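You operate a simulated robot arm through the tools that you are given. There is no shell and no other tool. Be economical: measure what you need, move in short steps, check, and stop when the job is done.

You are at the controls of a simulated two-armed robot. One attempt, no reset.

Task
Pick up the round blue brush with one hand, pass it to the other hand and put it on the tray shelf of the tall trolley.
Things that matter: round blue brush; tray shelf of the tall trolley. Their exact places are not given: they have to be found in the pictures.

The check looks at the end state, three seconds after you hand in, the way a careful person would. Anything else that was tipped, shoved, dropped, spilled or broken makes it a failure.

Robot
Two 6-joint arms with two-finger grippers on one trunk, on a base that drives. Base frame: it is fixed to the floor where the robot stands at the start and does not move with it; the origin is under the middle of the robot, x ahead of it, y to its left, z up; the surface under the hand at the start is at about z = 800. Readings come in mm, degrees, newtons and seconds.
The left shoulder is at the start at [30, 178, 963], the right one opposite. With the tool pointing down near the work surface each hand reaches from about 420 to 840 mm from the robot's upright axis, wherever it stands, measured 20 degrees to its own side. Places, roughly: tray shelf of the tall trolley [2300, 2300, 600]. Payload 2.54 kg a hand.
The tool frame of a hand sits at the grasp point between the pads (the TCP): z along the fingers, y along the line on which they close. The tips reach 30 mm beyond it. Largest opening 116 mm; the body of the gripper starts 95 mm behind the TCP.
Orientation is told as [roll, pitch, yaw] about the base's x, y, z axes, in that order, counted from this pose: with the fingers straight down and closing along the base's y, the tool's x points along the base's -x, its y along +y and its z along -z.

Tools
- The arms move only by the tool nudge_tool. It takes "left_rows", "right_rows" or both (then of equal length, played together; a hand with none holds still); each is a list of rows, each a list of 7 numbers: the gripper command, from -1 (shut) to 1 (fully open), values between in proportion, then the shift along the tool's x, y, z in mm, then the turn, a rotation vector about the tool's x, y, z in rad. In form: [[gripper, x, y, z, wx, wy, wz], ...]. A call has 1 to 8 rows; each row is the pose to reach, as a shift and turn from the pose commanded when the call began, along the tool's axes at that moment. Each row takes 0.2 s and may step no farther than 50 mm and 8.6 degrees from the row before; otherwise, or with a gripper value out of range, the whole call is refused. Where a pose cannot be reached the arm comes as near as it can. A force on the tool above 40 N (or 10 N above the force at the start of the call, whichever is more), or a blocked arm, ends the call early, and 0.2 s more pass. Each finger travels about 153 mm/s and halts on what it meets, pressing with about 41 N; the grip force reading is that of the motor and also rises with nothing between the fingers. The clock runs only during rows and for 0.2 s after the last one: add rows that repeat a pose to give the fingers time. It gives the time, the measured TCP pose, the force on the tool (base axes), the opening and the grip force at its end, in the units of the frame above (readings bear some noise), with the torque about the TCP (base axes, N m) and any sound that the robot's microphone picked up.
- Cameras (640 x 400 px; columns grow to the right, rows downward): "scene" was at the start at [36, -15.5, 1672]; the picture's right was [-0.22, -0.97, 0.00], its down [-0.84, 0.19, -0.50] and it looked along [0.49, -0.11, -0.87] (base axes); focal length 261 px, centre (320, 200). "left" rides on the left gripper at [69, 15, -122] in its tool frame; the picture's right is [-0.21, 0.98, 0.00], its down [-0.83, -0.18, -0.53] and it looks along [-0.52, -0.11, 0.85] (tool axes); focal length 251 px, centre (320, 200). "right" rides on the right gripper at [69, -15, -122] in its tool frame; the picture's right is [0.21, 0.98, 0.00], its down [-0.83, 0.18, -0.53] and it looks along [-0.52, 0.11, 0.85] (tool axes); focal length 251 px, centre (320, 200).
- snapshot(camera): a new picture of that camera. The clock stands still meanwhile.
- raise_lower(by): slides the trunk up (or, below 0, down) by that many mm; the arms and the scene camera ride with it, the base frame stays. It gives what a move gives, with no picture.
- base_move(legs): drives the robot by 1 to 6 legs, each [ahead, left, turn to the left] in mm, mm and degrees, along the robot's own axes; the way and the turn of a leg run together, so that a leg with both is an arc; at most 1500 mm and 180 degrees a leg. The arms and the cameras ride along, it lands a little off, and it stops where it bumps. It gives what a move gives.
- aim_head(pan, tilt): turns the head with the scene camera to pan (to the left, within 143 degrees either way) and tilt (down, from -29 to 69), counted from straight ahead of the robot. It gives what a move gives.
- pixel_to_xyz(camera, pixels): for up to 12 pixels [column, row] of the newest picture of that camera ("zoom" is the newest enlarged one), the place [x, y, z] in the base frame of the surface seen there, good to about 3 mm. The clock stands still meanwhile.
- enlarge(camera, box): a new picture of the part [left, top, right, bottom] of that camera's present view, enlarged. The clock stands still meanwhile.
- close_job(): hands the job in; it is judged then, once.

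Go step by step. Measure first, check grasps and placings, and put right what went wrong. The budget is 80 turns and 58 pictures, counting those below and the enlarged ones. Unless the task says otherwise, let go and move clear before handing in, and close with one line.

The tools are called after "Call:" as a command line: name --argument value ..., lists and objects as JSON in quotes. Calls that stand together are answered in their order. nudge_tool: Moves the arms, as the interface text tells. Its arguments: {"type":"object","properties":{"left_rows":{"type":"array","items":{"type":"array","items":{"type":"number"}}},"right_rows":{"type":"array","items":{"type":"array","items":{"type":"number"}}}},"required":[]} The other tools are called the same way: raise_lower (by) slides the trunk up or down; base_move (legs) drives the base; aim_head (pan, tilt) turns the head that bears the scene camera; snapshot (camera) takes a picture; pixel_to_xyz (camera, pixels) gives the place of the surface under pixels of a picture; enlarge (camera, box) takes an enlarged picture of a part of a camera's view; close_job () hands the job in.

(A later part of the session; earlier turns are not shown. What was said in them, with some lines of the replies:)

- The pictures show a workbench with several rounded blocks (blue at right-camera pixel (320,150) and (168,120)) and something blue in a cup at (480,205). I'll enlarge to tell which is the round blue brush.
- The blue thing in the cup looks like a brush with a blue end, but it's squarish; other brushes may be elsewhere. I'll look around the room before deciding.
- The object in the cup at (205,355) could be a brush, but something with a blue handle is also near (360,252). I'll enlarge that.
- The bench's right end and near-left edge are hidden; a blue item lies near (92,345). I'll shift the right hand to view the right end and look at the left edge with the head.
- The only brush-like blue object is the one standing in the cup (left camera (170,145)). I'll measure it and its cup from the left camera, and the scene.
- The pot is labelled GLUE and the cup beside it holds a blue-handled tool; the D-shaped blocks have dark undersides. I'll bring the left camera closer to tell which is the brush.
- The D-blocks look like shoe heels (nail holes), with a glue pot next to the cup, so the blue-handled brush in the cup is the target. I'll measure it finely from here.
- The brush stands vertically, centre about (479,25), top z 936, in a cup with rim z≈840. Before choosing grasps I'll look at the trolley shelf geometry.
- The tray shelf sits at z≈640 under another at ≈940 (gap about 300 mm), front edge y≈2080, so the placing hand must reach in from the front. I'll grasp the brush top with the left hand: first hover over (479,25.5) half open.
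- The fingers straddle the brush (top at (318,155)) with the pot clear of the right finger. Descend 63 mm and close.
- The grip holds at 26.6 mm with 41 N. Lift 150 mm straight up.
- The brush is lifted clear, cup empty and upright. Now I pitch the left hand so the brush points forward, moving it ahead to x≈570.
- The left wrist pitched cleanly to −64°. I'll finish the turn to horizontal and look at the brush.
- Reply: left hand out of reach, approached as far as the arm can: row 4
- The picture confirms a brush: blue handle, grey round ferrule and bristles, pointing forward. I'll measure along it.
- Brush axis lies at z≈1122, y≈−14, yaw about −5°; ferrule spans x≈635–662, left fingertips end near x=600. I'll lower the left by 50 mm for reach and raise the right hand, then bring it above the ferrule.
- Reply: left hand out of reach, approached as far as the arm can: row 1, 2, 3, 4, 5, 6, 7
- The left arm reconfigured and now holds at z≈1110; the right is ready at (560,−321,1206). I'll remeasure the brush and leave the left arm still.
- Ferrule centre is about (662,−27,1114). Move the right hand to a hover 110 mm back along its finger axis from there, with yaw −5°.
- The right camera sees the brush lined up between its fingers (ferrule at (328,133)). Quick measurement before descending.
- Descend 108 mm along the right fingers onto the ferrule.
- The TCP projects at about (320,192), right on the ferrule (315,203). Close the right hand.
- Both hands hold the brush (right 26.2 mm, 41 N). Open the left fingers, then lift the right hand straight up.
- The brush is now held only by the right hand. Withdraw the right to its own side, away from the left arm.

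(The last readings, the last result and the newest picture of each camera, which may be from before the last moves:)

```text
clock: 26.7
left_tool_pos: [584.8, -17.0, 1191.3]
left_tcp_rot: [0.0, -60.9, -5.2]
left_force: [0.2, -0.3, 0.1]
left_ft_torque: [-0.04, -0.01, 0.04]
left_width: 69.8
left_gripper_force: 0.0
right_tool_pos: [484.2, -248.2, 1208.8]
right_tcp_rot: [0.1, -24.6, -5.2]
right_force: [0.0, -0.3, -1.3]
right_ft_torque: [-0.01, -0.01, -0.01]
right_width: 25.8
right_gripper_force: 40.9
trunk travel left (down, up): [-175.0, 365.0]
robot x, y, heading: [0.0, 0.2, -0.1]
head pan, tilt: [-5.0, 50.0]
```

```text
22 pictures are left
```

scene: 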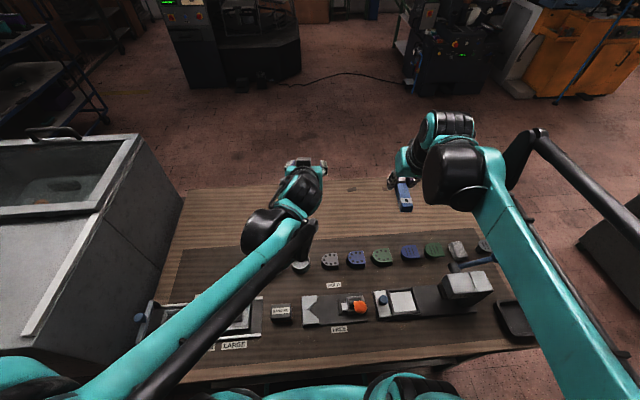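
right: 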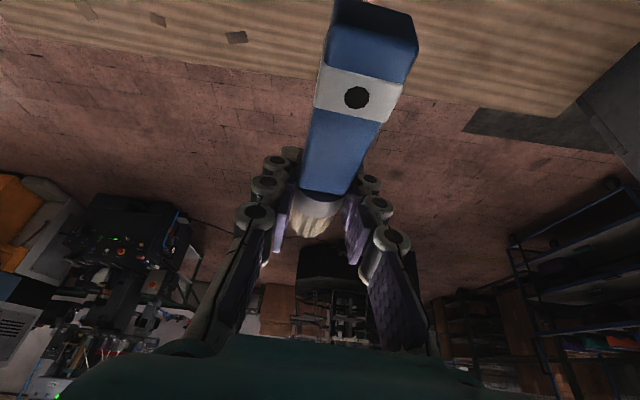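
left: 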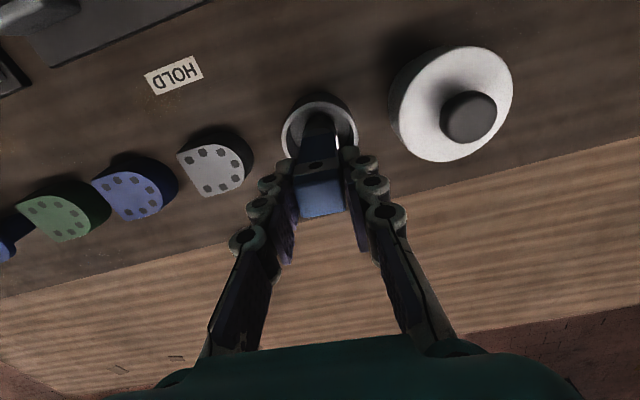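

Left arm is back in its usual configuration. Return it to a tucked pointing-down pose near (430,130,1190), and survey the floor.

Call:
nudge_tool --left_rows '[[0.2, 10, 20, -18, 0, 0.14, 0], [0.2, 20, 40, -36, 0, 0.28, 0], [0.2, 30, 60, -54, 0, 0.42, 0], [0.2, 40, 80, -72, 0, 0.56, 0], [0.2, 50, 100, -90, 0, 0.7, 0], [0.2, 60, 120, -108, 0, 0.84, 0], [0.2, 72, 140, -130, 0, 0.98, 0], [0.2, 72, 140, -130, 0, 0.98, 0]]'

Call:
aim_head --pan 15 --tilt 32

Call:
snapshot --camera "scene"

Call:
pixel_to_xyz --camera "scene" --pixels '[[150, 190], [110, 120], [240, 150], [300, 190], [330, 120], [420, 150], [500, 200], [560, 130], [600, 250], [400, 240], [200, 260], [60, 150]]'

Call:
aim_head --pan -75 --tilt 45

Call:
snapshot --camera "scene"

```text
clock: 28.5
left_tool_pos: [450.2, 136.8, 1191.5]
left_tcp_rot: [0.0, -4.7, -5.2]
left_force: [-0.2, -0.1, -1.1]
left_ft_torque: [0.02, 0.02, -0.01]
left_width: 69.6
left_gripper_force: 0.0
right_tool_pos: [484.4, -248.7, 1208.3]
right_tcp_rot: [0.0, -24.6, -5.2]
right_force: [-0.4, -0.3, -1.0]
right_ft_torque: [0.02, 0.01, 0.02]
right_width: 26.1
right_gripper_force: 41.4
trunk travel left (down, up): [-175.0, 365.0]
robot x, y, heading: [1.6, -0.9, -0.3]
head pan, tilt: [-5.0, 50.0]
```

```text
clock: 29.3
left_tool_pos: [448.9, 136.2, 1191.6]
left_tcp_rot: [0.0, -4.9, -5.2]
left_force: [-0.1, -0.2, -0.6]
left_ft_torque: [-0.01, -0.01, 0.0]
left_width: 69.4
left_gripper_force: 0.0
right_tool_pos: [483.9, -248.2, 1207.7]
right_tcp_rot: [0.0, -24.7, -5.2]
right_force: [-0.1, -0.3, -0.1]
right_ft_torque: [-0.02, -0.03, 0.0]
right_width: 26.4
right_gripper_force: 41.4
trunk travel left (down, up): [-175.0, 365.0]
robot x, y, heading: [1.7, 1.6, -0.1]
head pan, tilt: [15.0, 32.0]
```

```text
21 pictures are left
```

scene: 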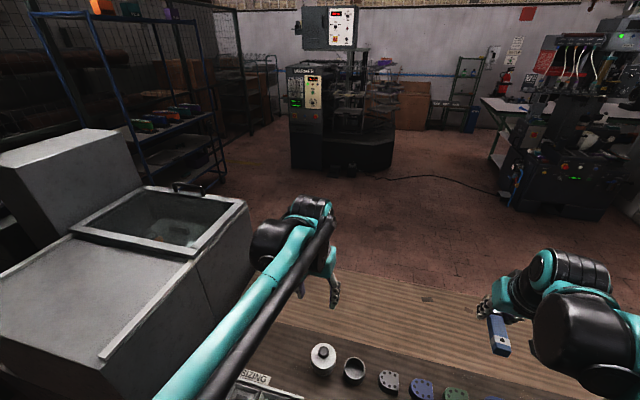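

```text
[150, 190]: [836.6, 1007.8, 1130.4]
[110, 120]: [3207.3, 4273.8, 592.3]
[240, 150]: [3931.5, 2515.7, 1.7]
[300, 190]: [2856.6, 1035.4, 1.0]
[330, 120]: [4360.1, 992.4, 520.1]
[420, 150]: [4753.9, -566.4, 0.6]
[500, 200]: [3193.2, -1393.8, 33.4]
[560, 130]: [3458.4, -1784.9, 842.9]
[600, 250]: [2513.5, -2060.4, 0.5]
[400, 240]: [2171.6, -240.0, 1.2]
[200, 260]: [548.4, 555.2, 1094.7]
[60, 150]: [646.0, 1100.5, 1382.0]
```

```text
clock: 30.9
left_tool_pos: [450.6, 135.8, 1190.6]
left_tcp_rot: [0.0, -4.9, -5.2]
left_force: [0.6, 0.1, 0.0]
left_ft_torque: [-0.02, 0.01, 0.0]
left_width: 69.5
left_gripper_force: 0.2
right_tool_pos: [484.1, -248.9, 1208.2]
right_tcp_rot: [0.1, -24.5, -5.3]
right_force: [-0.6, 0.1, -0.6]
right_ft_torque: [-0.01, -0.02, -0.02]
right_width: 26.4
right_gripper_force: 40.8
trunk travel left (down, up): [-175.0, 365.0]
robot x, y, heading: [-1.3, 1.0, 0.1]
head pan, tilt: [-75.0, 45.0]
```

```text
20 pictures are left
```

scene: 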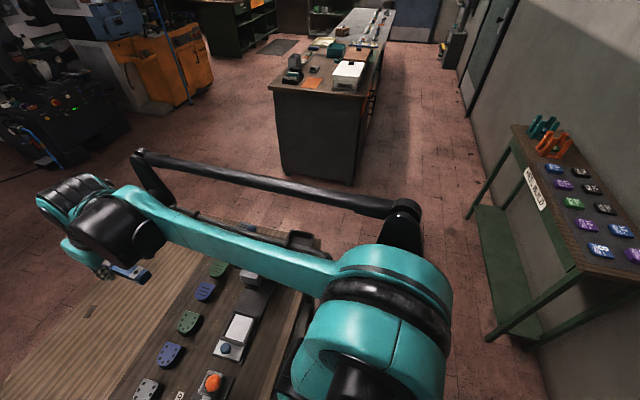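

I'll measure obstacles: bench end, wooden bench at (270,90)–(350,180), green table legs at (490,340),(470,215).

Call:
pixel_to_xyz --camera "scene" --pixels '[[283, 172], [350, 182], [320, 240], [210, 215], [330, 235], [470, 215], [492, 340], [518, 125], [582, 265], [130, 130], [420, 250], [310, 225]]'

Call:
aim_head --pan -130 --tilt 45

Call:
snapshot --camera "scene"

Call:
pixel_to_xyz --camera "scene" --pixels '[[100, 200], [200, 200], [320, 200], [400, 250], [500, 200], [320, 320], [500, 320], [150, 300], [250, 250], [600, 250]]'

```text
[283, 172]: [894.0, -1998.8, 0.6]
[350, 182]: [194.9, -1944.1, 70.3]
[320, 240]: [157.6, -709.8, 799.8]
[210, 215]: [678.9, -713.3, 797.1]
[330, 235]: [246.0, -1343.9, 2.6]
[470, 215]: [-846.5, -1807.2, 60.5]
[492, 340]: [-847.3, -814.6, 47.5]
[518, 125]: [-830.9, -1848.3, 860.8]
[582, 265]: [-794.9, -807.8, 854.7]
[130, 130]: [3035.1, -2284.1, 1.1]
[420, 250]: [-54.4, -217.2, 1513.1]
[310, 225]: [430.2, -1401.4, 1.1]
```

```text
clock: 32.2
left_tool_pos: [450.9, 136.2, 1191.0]
left_tcp_rot: [0.1, -5.0, -5.2]
left_force: [0.1, 0.6, -0.7]
left_ft_torque: [0.01, 0.01, -0.01]
left_width: 69.6
left_gripper_force: 0.1
right_tool_pos: [483.9, -248.2, 1207.5]
right_tcp_rot: [0.0, -24.6, -5.1]
right_force: [-0.2, 0.7, -0.5]
right_ft_torque: [0.02, -0.01, -0.01]
right_width: 26.1
right_gripper_force: 40.9
trunk travel left (down, up): [-175.0, 365.0]
robot x, y, heading: [-1.8, 0.5, -0.3]
head pan, tilt: [-130.0, 45.0]
```

```text
19 pictures are left
```

scene: 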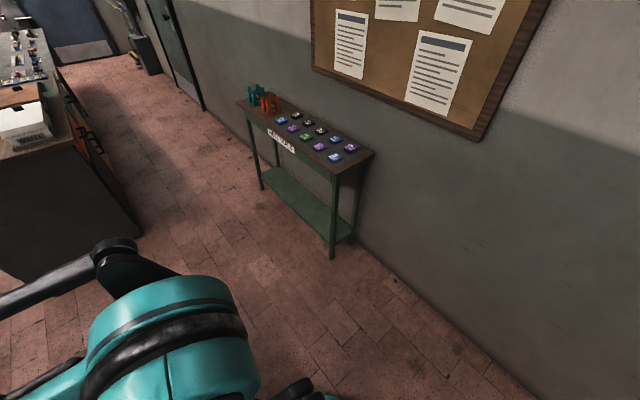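

```text
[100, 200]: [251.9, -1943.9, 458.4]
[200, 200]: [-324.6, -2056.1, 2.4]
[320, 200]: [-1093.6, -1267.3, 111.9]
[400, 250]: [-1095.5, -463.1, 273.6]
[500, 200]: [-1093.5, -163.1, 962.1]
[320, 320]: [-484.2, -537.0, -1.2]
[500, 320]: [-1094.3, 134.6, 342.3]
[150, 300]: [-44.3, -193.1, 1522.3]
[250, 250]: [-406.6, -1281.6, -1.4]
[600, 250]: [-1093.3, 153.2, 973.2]
```

Workbench ends about y≈−715, wooden bench begins y≈−1944, wall at x≈−1094: I'll back off slightly, sidestep to y≈−1330, and go forward past the bench.

Call:
base_move --legs '[[-120, 0, 0], [0, -1330, 0]]'

Call:
aim_head --pan 0 --tilt 40

Call:
snapshot --camera "scene"

```text
clock: 39.7
left_tool_pos: [333.6, -1184.9, 1190.2]
left_tcp_rot: [0.1, -4.9, -4.8]
left_force: [0.1, -0.2, 0.1]
left_ft_torque: [0.04, 0.0, 0.0]
left_width: 69.8
left_gripper_force: 0.1
right_tool_pos: [370.2, -1569.7, 1208.4]
right_tcp_rot: [0.0, -24.6, -4.8]
right_force: [0.9, -0.1, -1.1]
right_ft_torque: [0.04, 0.0, 0.0]
right_width: 26.3
right_gripper_force: 40.9
trunk travel left (down, up): [-175.0, 365.0]
robot x, y, heading: [-120.5, -1319.9, 0.3]
head pan, tilt: [-130.0, 45.0]
```

```text
clock: 41.8
left_tool_pos: [332.9, -1186.0, 1190.9]
left_tcp_rot: [0.0, -4.9, -4.9]
left_force: [-0.2, -0.4, 0.5]
left_ft_torque: [-0.02, -0.01, 0.01]
left_width: 69.8
left_gripper_force: 0.1
right_tool_pos: [369.8, -1569.8, 1208.8]
right_tcp_rot: [0.0, -24.6, -4.8]
right_force: [-0.6, 0.1, -0.1]
right_ft_torque: [-0.01, -0.04, -0.04]
right_width: 26.3
right_gripper_force: 40.8
trunk travel left (down, up): [-175.0, 365.0]
robot x, y, heading: [-117.0, -1324.1, 0.2]
head pan, tilt: [0.0, 40.0]
```

```text
18 pictures are left
```

scene: 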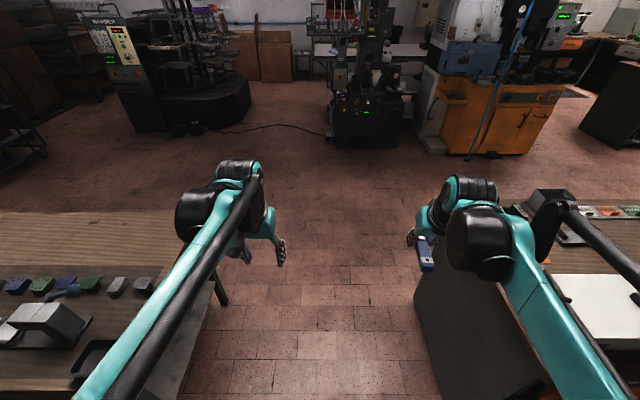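

The corridor looks clear; I'll check its sides.

Call:
pixel_to_xyz --camera "scene" --pixels '[[420, 335], [428, 270], [500, 385], [215, 330], [228, 300], [200, 385], [165, 270], [355, 145], [150, 130], [195, 135], [30, 180], [470, 160]]'

```text
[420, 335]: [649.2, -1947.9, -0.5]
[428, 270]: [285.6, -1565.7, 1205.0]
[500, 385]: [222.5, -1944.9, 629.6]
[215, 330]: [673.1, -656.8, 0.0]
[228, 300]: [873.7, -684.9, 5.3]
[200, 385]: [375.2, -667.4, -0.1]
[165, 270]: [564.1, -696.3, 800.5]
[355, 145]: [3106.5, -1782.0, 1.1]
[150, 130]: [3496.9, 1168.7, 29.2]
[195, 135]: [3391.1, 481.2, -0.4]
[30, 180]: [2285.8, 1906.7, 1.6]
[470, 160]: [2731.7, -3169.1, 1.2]
```

Clear: bench side y≈−660, wood bench y≈−1945, machines beyond x≈2700. Drive forward 1950, turn left 90°, then ahead 1450 while shifting right 430.

Call:
base_move --legs '[[1000, 0, 0], [950, 0, 0], [0, 0, 90], [1450, -430, 0]]'

Call:
aim_head --pan 0 --tilt 28

Call:
snapshot --camera "scene"

```text
refused: leg 4 is longer than a leg can be; nothing moved
```

```text
clock: 42.5
left_tool_pos: [333.4, -1185.5, 1191.5]
left_tcp_rot: [-0.1, -4.9, -4.7]
left_force: [-0.4, 0.5, -0.6]
left_ft_torque: [0.0, 0.01, -0.01]
left_width: 69.6
left_gripper_force: 0.0
right_tool_pos: [368.9, -1569.6, 1208.4]
right_tcp_rot: [0.0, -24.7, -4.9]
right_force: [0.1, -0.3, -0.5]
right_ft_torque: [0.02, -0.05, -0.03]
right_width: 26.2
right_gripper_force: 41.4
trunk travel left (down, up): [-175.0, 365.0]
robot x, y, heading: [-114.3, -1321.7, 0.2]
head pan, tilt: [0.0, 28.0]
```

```text
17 pictures are left
```

scene: 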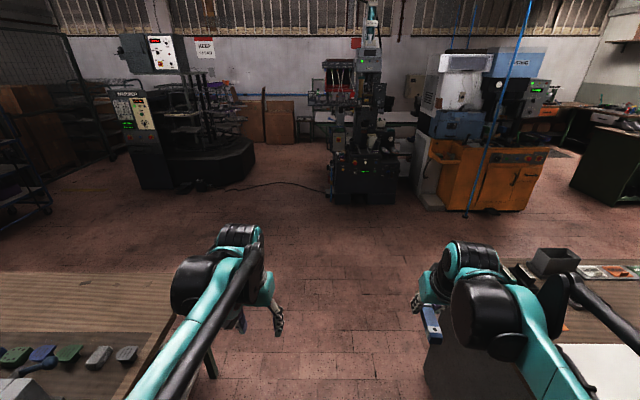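

The last leg was too long; I'll split it.

Call:
base_move --legs '[[1000, 0, 0], [950, 0, 0], [0, 0, 90], [1000, -430, 0], [700, 0, 0]]'

Call:
snapshot --camera "scene"

```text
clock: 64.6
left_tool_pos: [2133.3, 838.8, 1190.3]
left_tcp_rot: [0.0, -4.8, 84.7]
left_force: [-0.3, 0.2, -0.6]
left_ft_torque: [-0.02, -0.01, 0.04]
left_width: 69.8
left_gripper_force: 0.1
right_tool_pos: [2519.0, 869.9, 1208.8]
right_tcp_rot: [0.0, -24.5, 84.6]
right_force: [-0.2, 0.3, -0.3]
right_ft_torque: [-0.01, -0.05, -0.03]
right_width: 26.3
right_gripper_force: 40.5
trunk travel left (down, up): [-175.0, 365.0]
robot x, y, heading: [2268.8, 387.3, 89.8]
head pan, tilt: [0.0, 28.0]
```

```text
16 pictures are left
```

scene: 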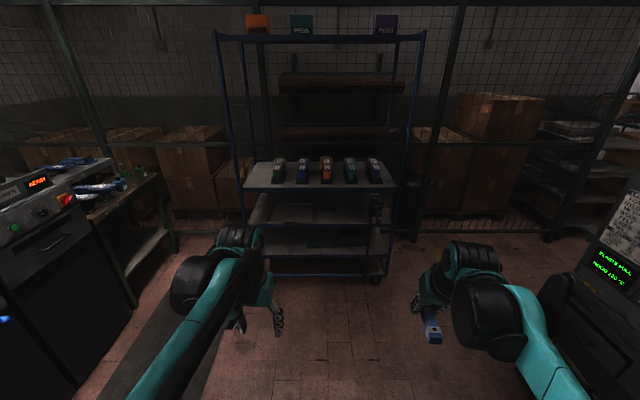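

We face the trolley. I'll measure its shelves and the free area on the tray shelf.

Call:
enlarge --camera "scene" --box '[220, 140, 420, 290]'

Call:
pixel_to_xyz --camera "scene" --pixels '[[240, 190], [393, 188], [320, 188], [330, 175], [300, 230], [330, 240], [360, 245], [320, 250], [300, 215], [345, 222], [260, 225], [385, 240]]'

```text
2.67 times, centred on (320, 215) of scene
```

zoom: 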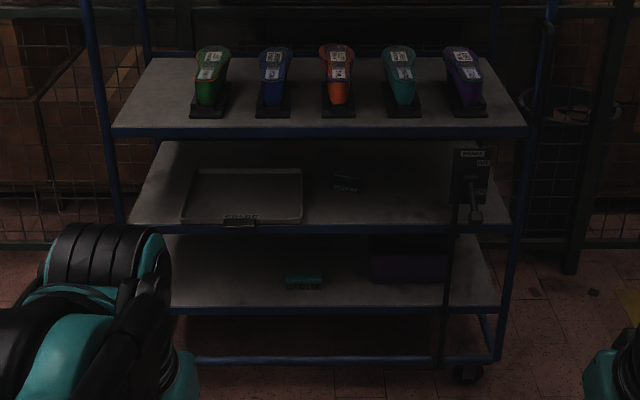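

```text
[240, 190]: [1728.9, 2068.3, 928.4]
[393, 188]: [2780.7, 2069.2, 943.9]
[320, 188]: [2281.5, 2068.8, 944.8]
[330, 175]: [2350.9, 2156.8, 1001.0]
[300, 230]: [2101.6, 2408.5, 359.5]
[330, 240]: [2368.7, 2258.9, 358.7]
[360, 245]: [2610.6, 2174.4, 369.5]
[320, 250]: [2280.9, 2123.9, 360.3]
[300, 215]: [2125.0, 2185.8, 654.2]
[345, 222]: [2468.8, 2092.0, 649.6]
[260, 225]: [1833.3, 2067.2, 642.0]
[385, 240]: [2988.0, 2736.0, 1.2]
```

The mid shelf (z≈650, front y≈2068) holds a labelled tray and has free space to its right (zoom (370,205)). I'll drive closer and zoom in.

Call:
base_move --legs '[[950, 0, 0]]'

Call:
aim_head --pan 0 --tilt 50

Call:
raise_lower --by -170

Call:
snapshot --camera "scene"

```text
clock: 69.6
left_tool_pos: [2129.6, 1794.4, 1191.6]
left_tcp_rot: [0.0, -4.8, 85.1]
left_force: [-0.7, 0.9, 0.7]
left_ft_torque: [-0.02, -0.01, -0.02]
left_width: 69.5
left_gripper_force: 0.1
right_tool_pos: [2514.6, 1830.8, 1208.2]
right_tcp_rot: [-0.1, -24.6, 85.1]
right_force: [-0.2, 0.3, -0.6]
right_ft_torque: [-0.02, -0.02, 0.01]
right_width: 26.2
right_gripper_force: 41.5
trunk travel left (down, up): [-175.0, 365.0]
robot x, y, heading: [2268.0, 1345.5, 90.3]
head pan, tilt: [0.0, 28.0]
```

```text
clock: 70.5
left_tool_pos: [2130.4, 1795.0, 1192.2]
left_tcp_rot: [-0.1, -4.9, 85.1]
left_force: [0.1, -0.3, 0.0]
left_ft_torque: [-0.01, -0.02, 0.02]
left_width: 69.9
left_gripper_force: 0.1
right_tool_pos: [2514.0, 1830.7, 1207.9]
right_tcp_rot: [0.0, -24.5, 85.1]
right_force: [0.5, 0.1, -0.9]
right_ft_torque: [0.0, -0.03, -0.04]
right_width: 26.1
right_gripper_force: 40.6
trunk travel left (down, up): [-175.0, 365.0]
robot x, y, heading: [2270.5, 1346.4, 90.1]
head pan, tilt: [0.0, 50.0]
```

```text
clock: 72.4
left_tool_pos: [2127.7, 1794.4, 1021.5]
left_tcp_rot: [0.0, -4.9, 85.1]
left_force: [0.4, -0.3, 0.8]
left_ft_torque: [0.03, 0.01, 0.02]
left_width: 69.7
left_gripper_force: 0.1
right_tool_pos: [2513.8, 1831.5, 1039.1]
right_tcp_rot: [0.0, -24.6, 85.0]
right_force: [-0.7, -0.8, -0.4]
right_ft_torque: [0.01, 0.0, 0.0]
right_width: 26.4
right_gripper_force: 41.0
trunk travel left (down, up): [-5.0, 535.0]
robot x, y, heading: [2270.2, 1341.6, 90.3]
head pan, tilt: [0.0, 50.0]
```

```text
14 pictures are left
```

scene: 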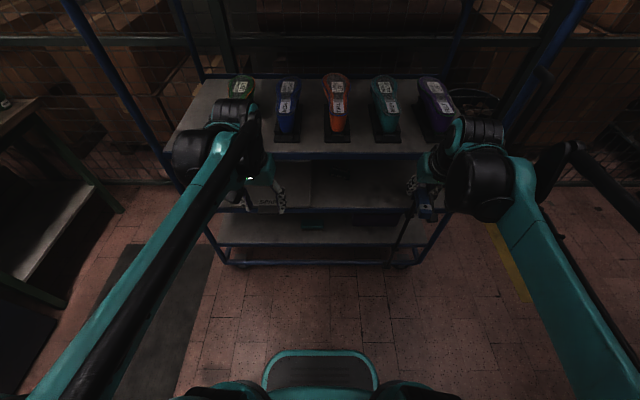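

Call:
enlarge --camera "scene" --box '[230, 140, 450, 260]'

Call:
enlarge --camera "left" --box '[0, 0, 600, 360]'

```text
2.91 times, centred on (340, 200) of scene
```

zoom: 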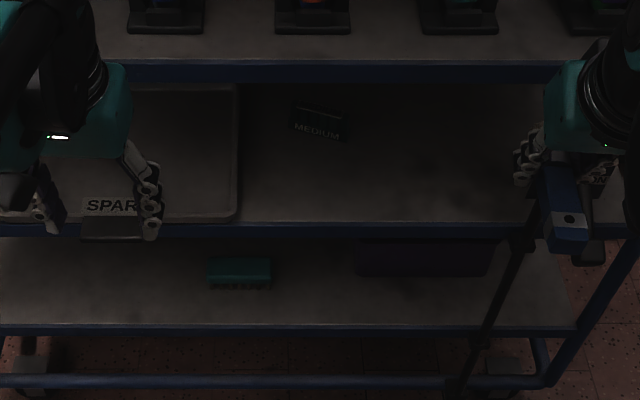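

```text
1.07 times, centred on (300, 180) of left (not enlarged: the box is as wide or as high as the picture)
```

zoom: 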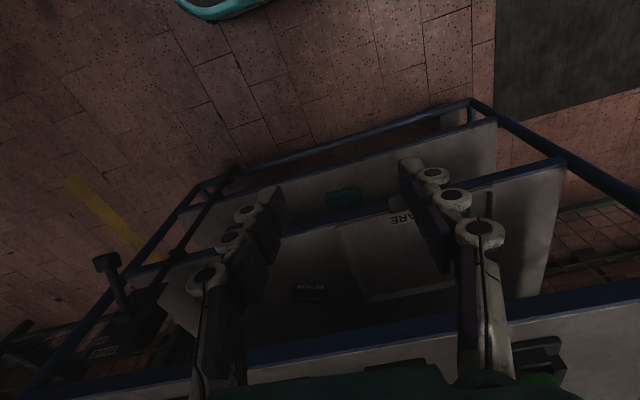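

The mid shelf carries a "SPARE" tray, a MEDIUM block, and open space from zoom (260..500, 150..215). Measure that area.

Call:
pixel_to_xyz --camera "scene" --pixels '[[316, 205], [330, 200], [360, 212], [380, 200], [395, 208], [360, 180], [380, 180], [350, 180], [340, 217], [380, 217], [405, 235], [340, 163]]'

```text
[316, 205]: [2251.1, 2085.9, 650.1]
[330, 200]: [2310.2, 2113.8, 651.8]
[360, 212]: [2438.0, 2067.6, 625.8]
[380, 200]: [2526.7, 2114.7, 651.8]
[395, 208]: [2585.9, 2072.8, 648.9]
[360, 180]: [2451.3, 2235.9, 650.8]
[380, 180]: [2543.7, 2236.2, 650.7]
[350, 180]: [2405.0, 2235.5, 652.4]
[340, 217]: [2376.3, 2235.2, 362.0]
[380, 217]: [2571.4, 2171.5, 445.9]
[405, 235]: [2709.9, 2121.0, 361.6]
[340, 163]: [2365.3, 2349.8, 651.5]
```

The shelf is flat at z≈651 with ~250 mm headroom; target for the brush is about (2430, 2200). I'll raise the left hand clear and lower the right hand in front of the gap while pitching it to about −52° so it fits under the upper shelf.

Call:
nudge_tool --left_rows '[[0.2, 0, 0, -30, 0, 0, 0], [0.2, 0, 0, -60, 0, 0, 0], [0.2, 0, 0, -90, 0, 0, 0], [0.2, 0, 0, -120, 0, 0, 0], [0.2, 0, 0, -150, 0, 0, 0], [0.2, 0, 0, -180, 0, 0, 0], [0.2, 0, 0, -200, 0, 0, 0], [0.2, 0, 0, -200, 0, 0, 0]]' --right_rows '[[-1, 15, 10, 32, -0.007, -0.06, -0.009], [-1, 30, 21, 64, -0.014, -0.12, -0.018], [-1, 44, 31, 96, -0.021, -0.18, -0.027], [-1, 58, 42, 128, -0.028, -0.24, -0.036], [-1, 73, 52, 160, -0.035, -0.3, -0.045], [-1, 87, 63, 192, -0.043, -0.36, -0.055], [-1, 102, 74, 224, -0.05, -0.42, -0.064], [-1, 116, 84, 254, -0.057, -0.48, -0.073]]'

Call:
snapshot --camera "scene"

```text
clock: 74.2
left_tool_pos: [2128.3, 1778.7, 1221.3]
left_tcp_rot: [0.1, -4.8, 85.2]
left_force: [-0.2, 0.8, -0.9]
left_ft_torque: [-0.03, -0.01, 0.02]
left_width: 69.7
left_gripper_force: 0.1
right_tool_pos: [2429.2, 1861.2, 821.9]
right_tcp_rot: [0.0, -52.0, 90.5]
right_force: [-0.4, 0.4, -0.5]
right_ft_torque: [0.0, 0.01, -0.04]
right_width: 26.1
right_gripper_force: 41.2
right hand out of reach, approached as far as the arm can: row 7, 8
trunk travel left (down, up): [-5.0, 535.0]
robot x, y, heading: [2266.7, 1346.3, 90.1]
head pan, tilt: [0.0, 50.0]
```

```text
11 pictures are left
```

scene: 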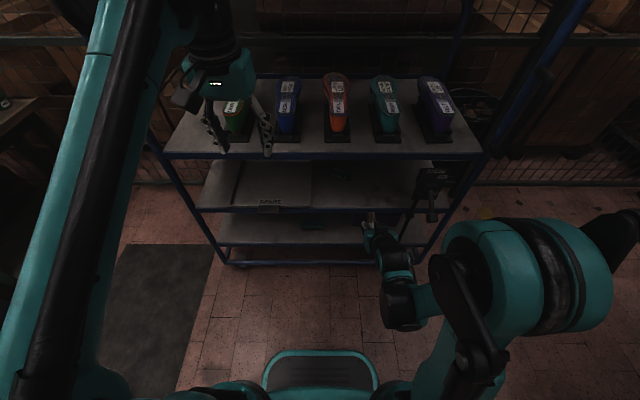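

The pose is just too close to the body; extending forward should fix it. Extend the right hand to about 640 ahead at z≈745 (still in front of the trolley).

Call:
nudge_tool --right_rows '[[-1, -19, 0, 33, 0, 0, 0], [-1, -38, 0, 66, 0, 0, 0], [-1, -58, 0, 98, 0, 0, 0], [-1, -77, 0, 131, 0, 0, 0], [-1, -77, 0, 131, 0, 0, 0]]'

Call:
snapshot --camera "scene"

Call:
snapshot --camera "right"

```text
clock: 75.4
left_tool_pos: [2127.5, 1776.6, 1220.8]
left_tcp_rot: [0.0, -4.9, 85.1]
left_force: [0.0, -0.7, 0.7]
left_ft_torque: [0.02, 0.02, -0.01]
left_width: 69.3
left_gripper_force: 0.0
right_tool_pos: [2428.2, 2011.0, 802.2]
right_tcp_rot: [-0.2, -52.2, 90.4]
right_force: [-0.3, -0.1, 0.1]
right_ft_torque: [0.06, -0.03, 0.0]
right_width: 26.5
right_gripper_force: 41.1
trunk travel left (down, up): [-5.0, 535.0]
robot x, y, heading: [2269.3, 1345.7, 90.0]
head pan, tilt: [0.0, 50.0]
```

```text
10 pictures are left
```

scene: 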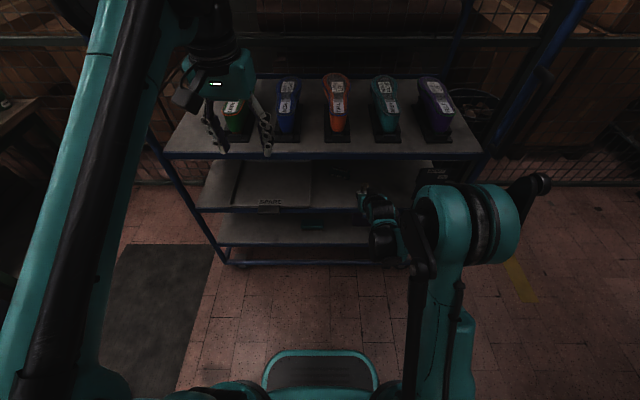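

```text
9 pictures are left
```

right: 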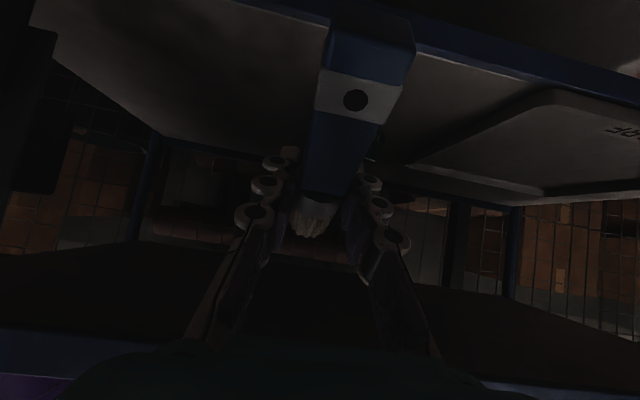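

The hand is at (2428,2011,802), aligned to enter the gap. Before moving in I'll check where the elbow disc ((440–520,190–260)) sits relative to the upper shelf front.

Call:
pixel_to_xyz --camera "scene" --pixels '[[440, 190], [470, 185], [500, 190], [518, 215], [545, 182], [420, 200], [390, 200], [380, 240], [470, 240], [428, 170], [432, 215], [430, 178]]'

```text
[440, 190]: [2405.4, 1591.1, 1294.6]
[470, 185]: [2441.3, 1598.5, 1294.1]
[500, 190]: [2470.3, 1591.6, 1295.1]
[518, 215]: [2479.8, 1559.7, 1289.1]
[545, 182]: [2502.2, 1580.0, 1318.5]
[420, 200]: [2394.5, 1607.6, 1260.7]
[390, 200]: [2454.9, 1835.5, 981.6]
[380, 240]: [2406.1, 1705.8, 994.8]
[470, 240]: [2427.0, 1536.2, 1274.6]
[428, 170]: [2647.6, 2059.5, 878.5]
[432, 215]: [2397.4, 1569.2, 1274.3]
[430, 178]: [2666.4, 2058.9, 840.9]
```

Elbow is at y≈1600 and the wrist near y≈1835, so it will clear. I'll flatten slightly more (−57°), lower to z≈735, then drive 120 mm ahead.

Call:
nudge_tool --right_rows '[[-1, 18, 0, 14, 0, -0.03, 0], [-1, 36, 0, 28, 0, -0.06, 0], [-1, 53, 0, 41, 0, -0.09, 0], [-1, 53, 0, 41, 0, -0.09, 0]]'

Call:
base_move --legs '[[120, 0, 0]]'

Call:
enlarge --camera "scene" --box '[300, 160, 500, 300]'

```text
clock: 76.4
left_tool_pos: [2128.0, 1777.3, 1220.4]
left_tcp_rot: [0.0, -4.9, 85.0]
left_force: [0.3, -0.3, 0.8]
left_ft_torque: [-0.01, -0.04, -0.01]
left_width: 69.5
left_gripper_force: 0.0
right_tool_pos: [2428.2, 2020.8, 742.7]
right_tcp_rot: [0.0, -57.3, 90.3]
right_force: [-0.2, 0.5, -0.3]
right_ft_torque: [-0.01, 0.0, 0.02]
right_width: 26.3
right_gripper_force: 41.1
right hand out of reach, approached as far as the arm can: row 3, 4
trunk travel left (down, up): [-5.0, 535.0]
robot x, y, heading: [2266.9, 1349.6, 90.2]
head pan, tilt: [0.0, 50.0]
```

```text
clock: 77.6
left_tool_pos: [2127.3, 1900.4, 1220.3]
left_tcp_rot: [-0.1, -4.8, 85.2]
left_force: [-0.9, 0.2, 0.7]
left_ft_torque: [-0.07, 0.02, 0.01]
left_width: 69.6
left_gripper_force: 0.2
right_tool_pos: [2426.8, 2141.3, 741.1]
right_tcp_rot: [-0.1, -57.2, 90.4]
right_force: [0.4, 0.4, -0.3]
right_ft_torque: [0.01, -0.02, 0.0]
right_width: 26.5
right_gripper_force: 40.5
trunk travel left (down, up): [-5.0, 535.0]
robot x, y, heading: [2265.9, 1468.7, 90.4]
head pan, tilt: [0.0, 50.0]
```

```text
2.86 times, centred on (400, 230) of scene
```

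zoom: 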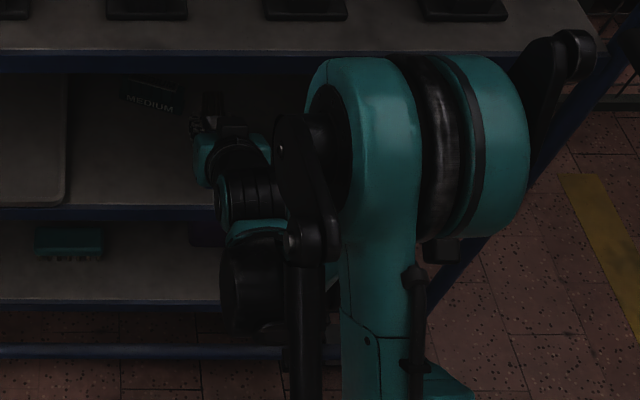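

The hand is inside the gap at (2427,2141,741), nothing touched. Extend 65 mm deeper and 8 mm lower.

Call:
nudge_tool --right_rows '[[-1, -9, 0, 20, 0, 0, 0], [-1, -19, 0, 40, 0, 0, 0], [-1, -28, 0, 59, 0, 0, 0], [-1, -28, 0, 59, 0, 0, 0]]'

Call:
snapshot --camera "right"

Call:
pixel_to_xyz --camera "right" --pixels '[[370, 20], [350, 60], [330, 170], [450, 100], [250, 100], [310, 215]]'

```text
clock: 78.6
left_tool_pos: [2126.0, 1897.3, 1221.7]
left_tcp_rot: [0.0, -4.9, 85.1]
left_force: [-0.2, 0.4, 0.3]
left_ft_torque: [-0.02, 0.02, 0.02]
left_width: 69.6
left_gripper_force: 0.0
right_tool_pos: [2427.3, 2205.0, 732.1]
right_tcp_rot: [-0.2, -57.0, 90.4]
right_force: [-0.5, 0.0, -0.3]
right_ft_torque: [0.07, -0.01, -0.02]
right_width: 26.3
right_gripper_force: 41.0
trunk travel left (down, up): [-5.0, 535.0]
robot x, y, heading: [2269.5, 1463.5, 90.5]
head pan, tilt: [0.0, 50.0]
```

```text
7 pictures are left
```

right: 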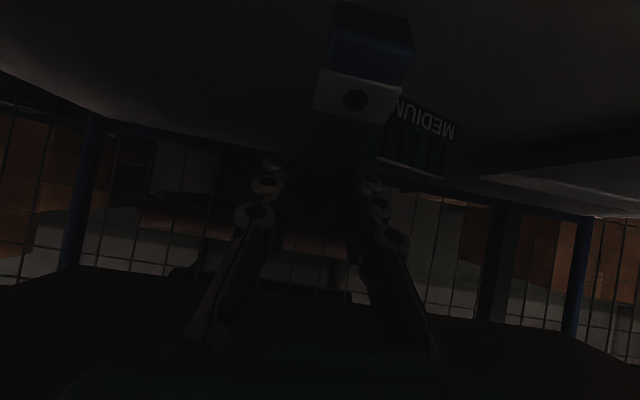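

```text
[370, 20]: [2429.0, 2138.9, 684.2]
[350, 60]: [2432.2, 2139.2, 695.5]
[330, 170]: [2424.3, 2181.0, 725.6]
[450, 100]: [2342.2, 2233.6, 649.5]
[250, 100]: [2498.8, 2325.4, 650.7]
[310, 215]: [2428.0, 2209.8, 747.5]
```

The handle end is about 15 mm above the shelf, brush tilted. I'll lower slowly so the handle touches and the brush flattens in the grip.

Call:
nudge_tool --right_rows '[[-1, 4, 0, 3, 0, 0, 0], [-1, 8, 0, 5, 0, 0, 0], [-1, 13, 0, 8, 0, 0, 0], [-1, 17, 0, 11, 0, 0, 0], [-1, 21, 0, 13.5, 0, 0, 0], [-1, 25, 0, 16, 0, 0, 0]]'

Call:
pixel_to_xyz --camera "right" --pixels '[[420, 140], [385, 120], [450, 135], [440, 170]]'

```text
clock: 80.0
left_tool_pos: [2127.1, 1897.4, 1220.7]
left_tcp_rot: [0.0, -4.9, 85.1]
left_force: [-0.2, -0.1, 0.3]
left_ft_torque: [-0.01, -0.01, -0.01]
left_width: 69.6
left_gripper_force: 0.0
right_tool_pos: [2426.9, 2206.5, 704.9]
right_tcp_rot: [-0.1, -57.2, 90.5]
right_force: [0.4, 6.4, 16.7]
right_ft_torque: [-0.75, 0.0, 0.0]
right_width: 26.4
right_gripper_force: 41.1
trunk travel left (down, up): [-5.0, 535.0]
robot x, y, heading: [2266.8, 1468.3, 90.3]
head pan, tilt: [0.0, 50.0]
```

```text
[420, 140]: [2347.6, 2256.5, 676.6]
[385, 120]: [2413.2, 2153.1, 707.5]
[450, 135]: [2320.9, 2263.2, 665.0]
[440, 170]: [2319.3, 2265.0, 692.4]
```

The handle has touched (17 N) and nothing else moved; the MEDIUM block is ≥40 mm off. Press another 12 mm down to flatten the brush.

Call:
nudge_tool --right_rows '[[-1, 3, 0, 2, 0, 0, 0], [-1, 5, 0, 3.5, 0, 0, 0], [-1, 8, 0, 5, 0, 0, 0], [-1, 10, 0, 6.5, 0, 0, 0]]'

Call:
snapshot --camera "right"

```text
clock: 81.0
left_tool_pos: [2127.5, 1896.8, 1220.8]
left_tcp_rot: [0.0, -4.8, 85.0]
left_force: [0.3, 0.5, -0.5]
left_ft_torque: [-0.05, -0.01, -0.02]
left_width: 69.6
left_gripper_force: 0.0
right_tool_pos: [2428.4, 2206.1, 692.4]
right_tcp_rot: [-0.1, -57.2, 90.5]
right_force: [0.2, 5.1, 16.0]
right_ft_torque: [-0.81, 0.02, -0.03]
right_width: 26.1
right_gripper_force: 41.2
trunk travel left (down, up): [-5.0, 535.0]
robot x, y, heading: [2267.2, 1464.1, 90.2]
head pan, tilt: [0.0, 50.0]
```

```text
6 pictures are left
```

right: 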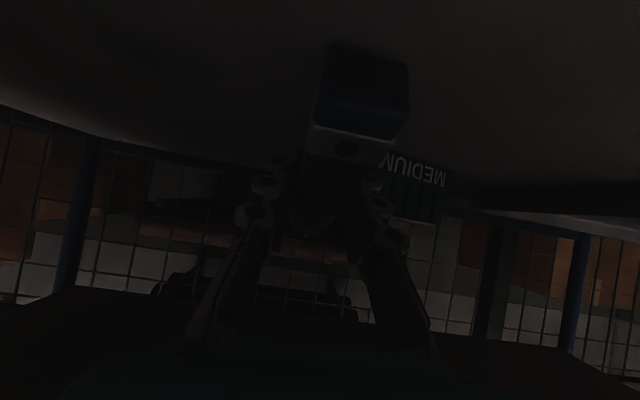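

Force stays ~16 N as the brush pivots in the grip. Lower 8 mm more, then ease the fingers open a little.

Call:
nudge_tool --right_rows '[[-1, 3, 0, 2, 0, 0, 0], [-1, 6, 0, 4, 0, 0, 0], [-1, 7, 0, 4.5, 0, 0, 0], [-0.5, 7, 0, 4.5, 0, 0, 0], [-0.4, 7, 0, 4.5, 0, 0, 0], [-0.3, 7, 0, 4.5, 0, 0, 0], [-0.25, 7, 0, 4.5, 0, 0, 0]]'

Call:
snapshot --camera "right"

Call:
pixel_to_xyz --camera "right" --pixels '[[360, 75], [355, 110], [345, 150], [335, 180], [320, 200], [320, 215]]'

```text
clock: 82.6
left_tool_pos: [2126.8, 1897.5, 1221.2]
left_tcp_rot: [0.0, -4.9, 85.1]
left_force: [0.2, -0.3, 0.8]
left_ft_torque: [-0.01, 0.0, 0.0]
left_width: 69.6
left_gripper_force: 0.1
right_tool_pos: [2426.5, 2206.1, 683.4]
right_tcp_rot: [-0.2, -57.1, 90.4]
right_force: [-0.8, -1.0, -0.5]
right_ft_torque: [-0.03, -0.01, 0.0]
right_width: 43.4
right_gripper_force: 0.1
trunk travel left (down, up): [-5.0, 535.0]
robot x, y, heading: [2270.5, 1467.2, 90.4]
head pan, tilt: [0.0, 50.0]
```

```text
5 pictures are left
```

right: 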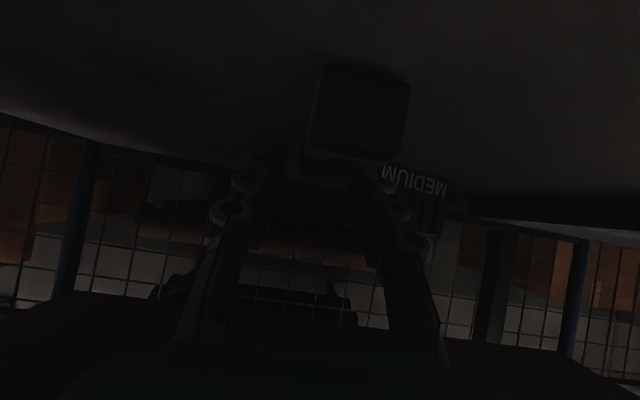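

```text
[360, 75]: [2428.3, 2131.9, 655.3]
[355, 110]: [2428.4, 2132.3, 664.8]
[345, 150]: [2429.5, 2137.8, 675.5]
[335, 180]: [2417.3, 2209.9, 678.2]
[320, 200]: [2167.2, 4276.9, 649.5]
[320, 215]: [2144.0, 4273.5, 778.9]
```

The brush now lies flat on the shelf (top z≈676, handle end y≈2132), free of the fingers. Open a bit more, rise 10 mm, and back straight out with the base.

Call:
nudge_tool --right_rows '[[-0.1, 0, 0, 0, 0, 0, 0], [-0.1, -4, 0, -3, 0, 0, 0], [-0.1, -8, 0, -5, 0, 0, 0], [-0.1, -8, 0, -5, 0, 0, 0]]'

Call:
base_move --legs '[[-350, 0, 0]]'

Call:
enlarge --camera "scene" --box '[220, 100, 460, 250]'

```text
clock: 83.6
left_tool_pos: [2126.8, 1898.2, 1221.5]
left_tcp_rot: [-0.1, -4.9, 85.1]
left_force: [-0.2, -0.2, 0.2]
left_ft_torque: [-0.02, 0.01, 0.07]
left_width: 69.4
left_gripper_force: 0.0
right_tool_pos: [2426.1, 2205.6, 693.2]
right_tcp_rot: [-0.2, -57.1, 90.5]
right_force: [-0.4, -0.1, -0.6]
right_ft_torque: [-0.04, 0.01, 0.0]
right_width: 52.2
right_gripper_force: 0.1
trunk travel left (down, up): [-5.0, 535.0]
robot x, y, heading: [2264.4, 1466.4, 90.4]
head pan, tilt: [0.0, 50.0]
```

```text
clock: 85.9
left_tool_pos: [2126.7, 1549.2, 1221.8]
left_tcp_rot: [0.1, -5.0, 85.3]
left_force: [0.2, -0.9, -0.2]
left_ft_torque: [0.03, 0.0, -0.03]
left_width: 69.3
left_gripper_force: 0.1
right_tool_pos: [2427.0, 1858.8, 693.5]
right_tcp_rot: [-0.1, -57.1, 90.5]
right_force: [0.9, -0.3, 0.0]
right_ft_torque: [-0.01, 0.03, -0.05]
right_width: 52.2
right_gripper_force: 0.0
trunk travel left (down, up): [-5.0, 535.0]
robot x, y, heading: [2268.3, 1117.6, 90.5]
head pan, tilt: [0.0, 50.0]
```

```text
2.67 times, centred on (340, 175) of scene
```

zoom: 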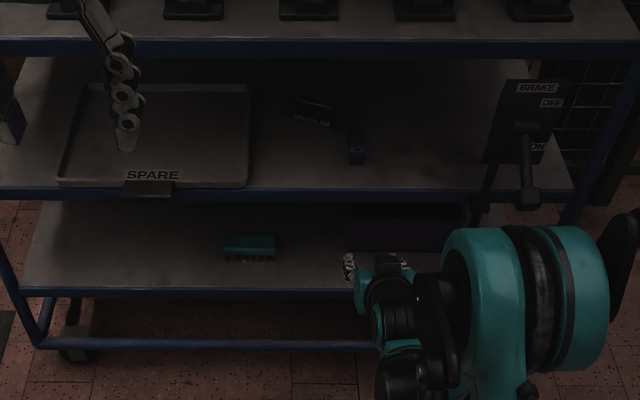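

The brush lies on the mid shelf at zoom (357,145); tray, MEDIUM block and shoes look undisturbed. A final measurement confirms before handing in.

Call:
pixel_to_xyz --camera "zoom" --pixels '[[357, 150], [357, 135], [357, 128], [375, 150]]'

```text
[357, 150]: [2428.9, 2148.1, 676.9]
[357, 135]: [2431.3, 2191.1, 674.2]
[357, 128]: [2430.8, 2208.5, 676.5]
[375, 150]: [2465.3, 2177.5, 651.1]
```

The brush rests flat on the tray shelf (its top at z≈676, the shelf at ≈651), and both hands are clear; I'm handing in.

Call:
close_job

```text
The job is handed in.
```

I picked the round blue brush out of its cup with the left hand, passed it to the right, and laid it flat on the trolley's middle shelf, the one with the "SPARE" tray. It lies beside the tray, not in it. Both hands are clear, and I saw nothing tipped or moved.
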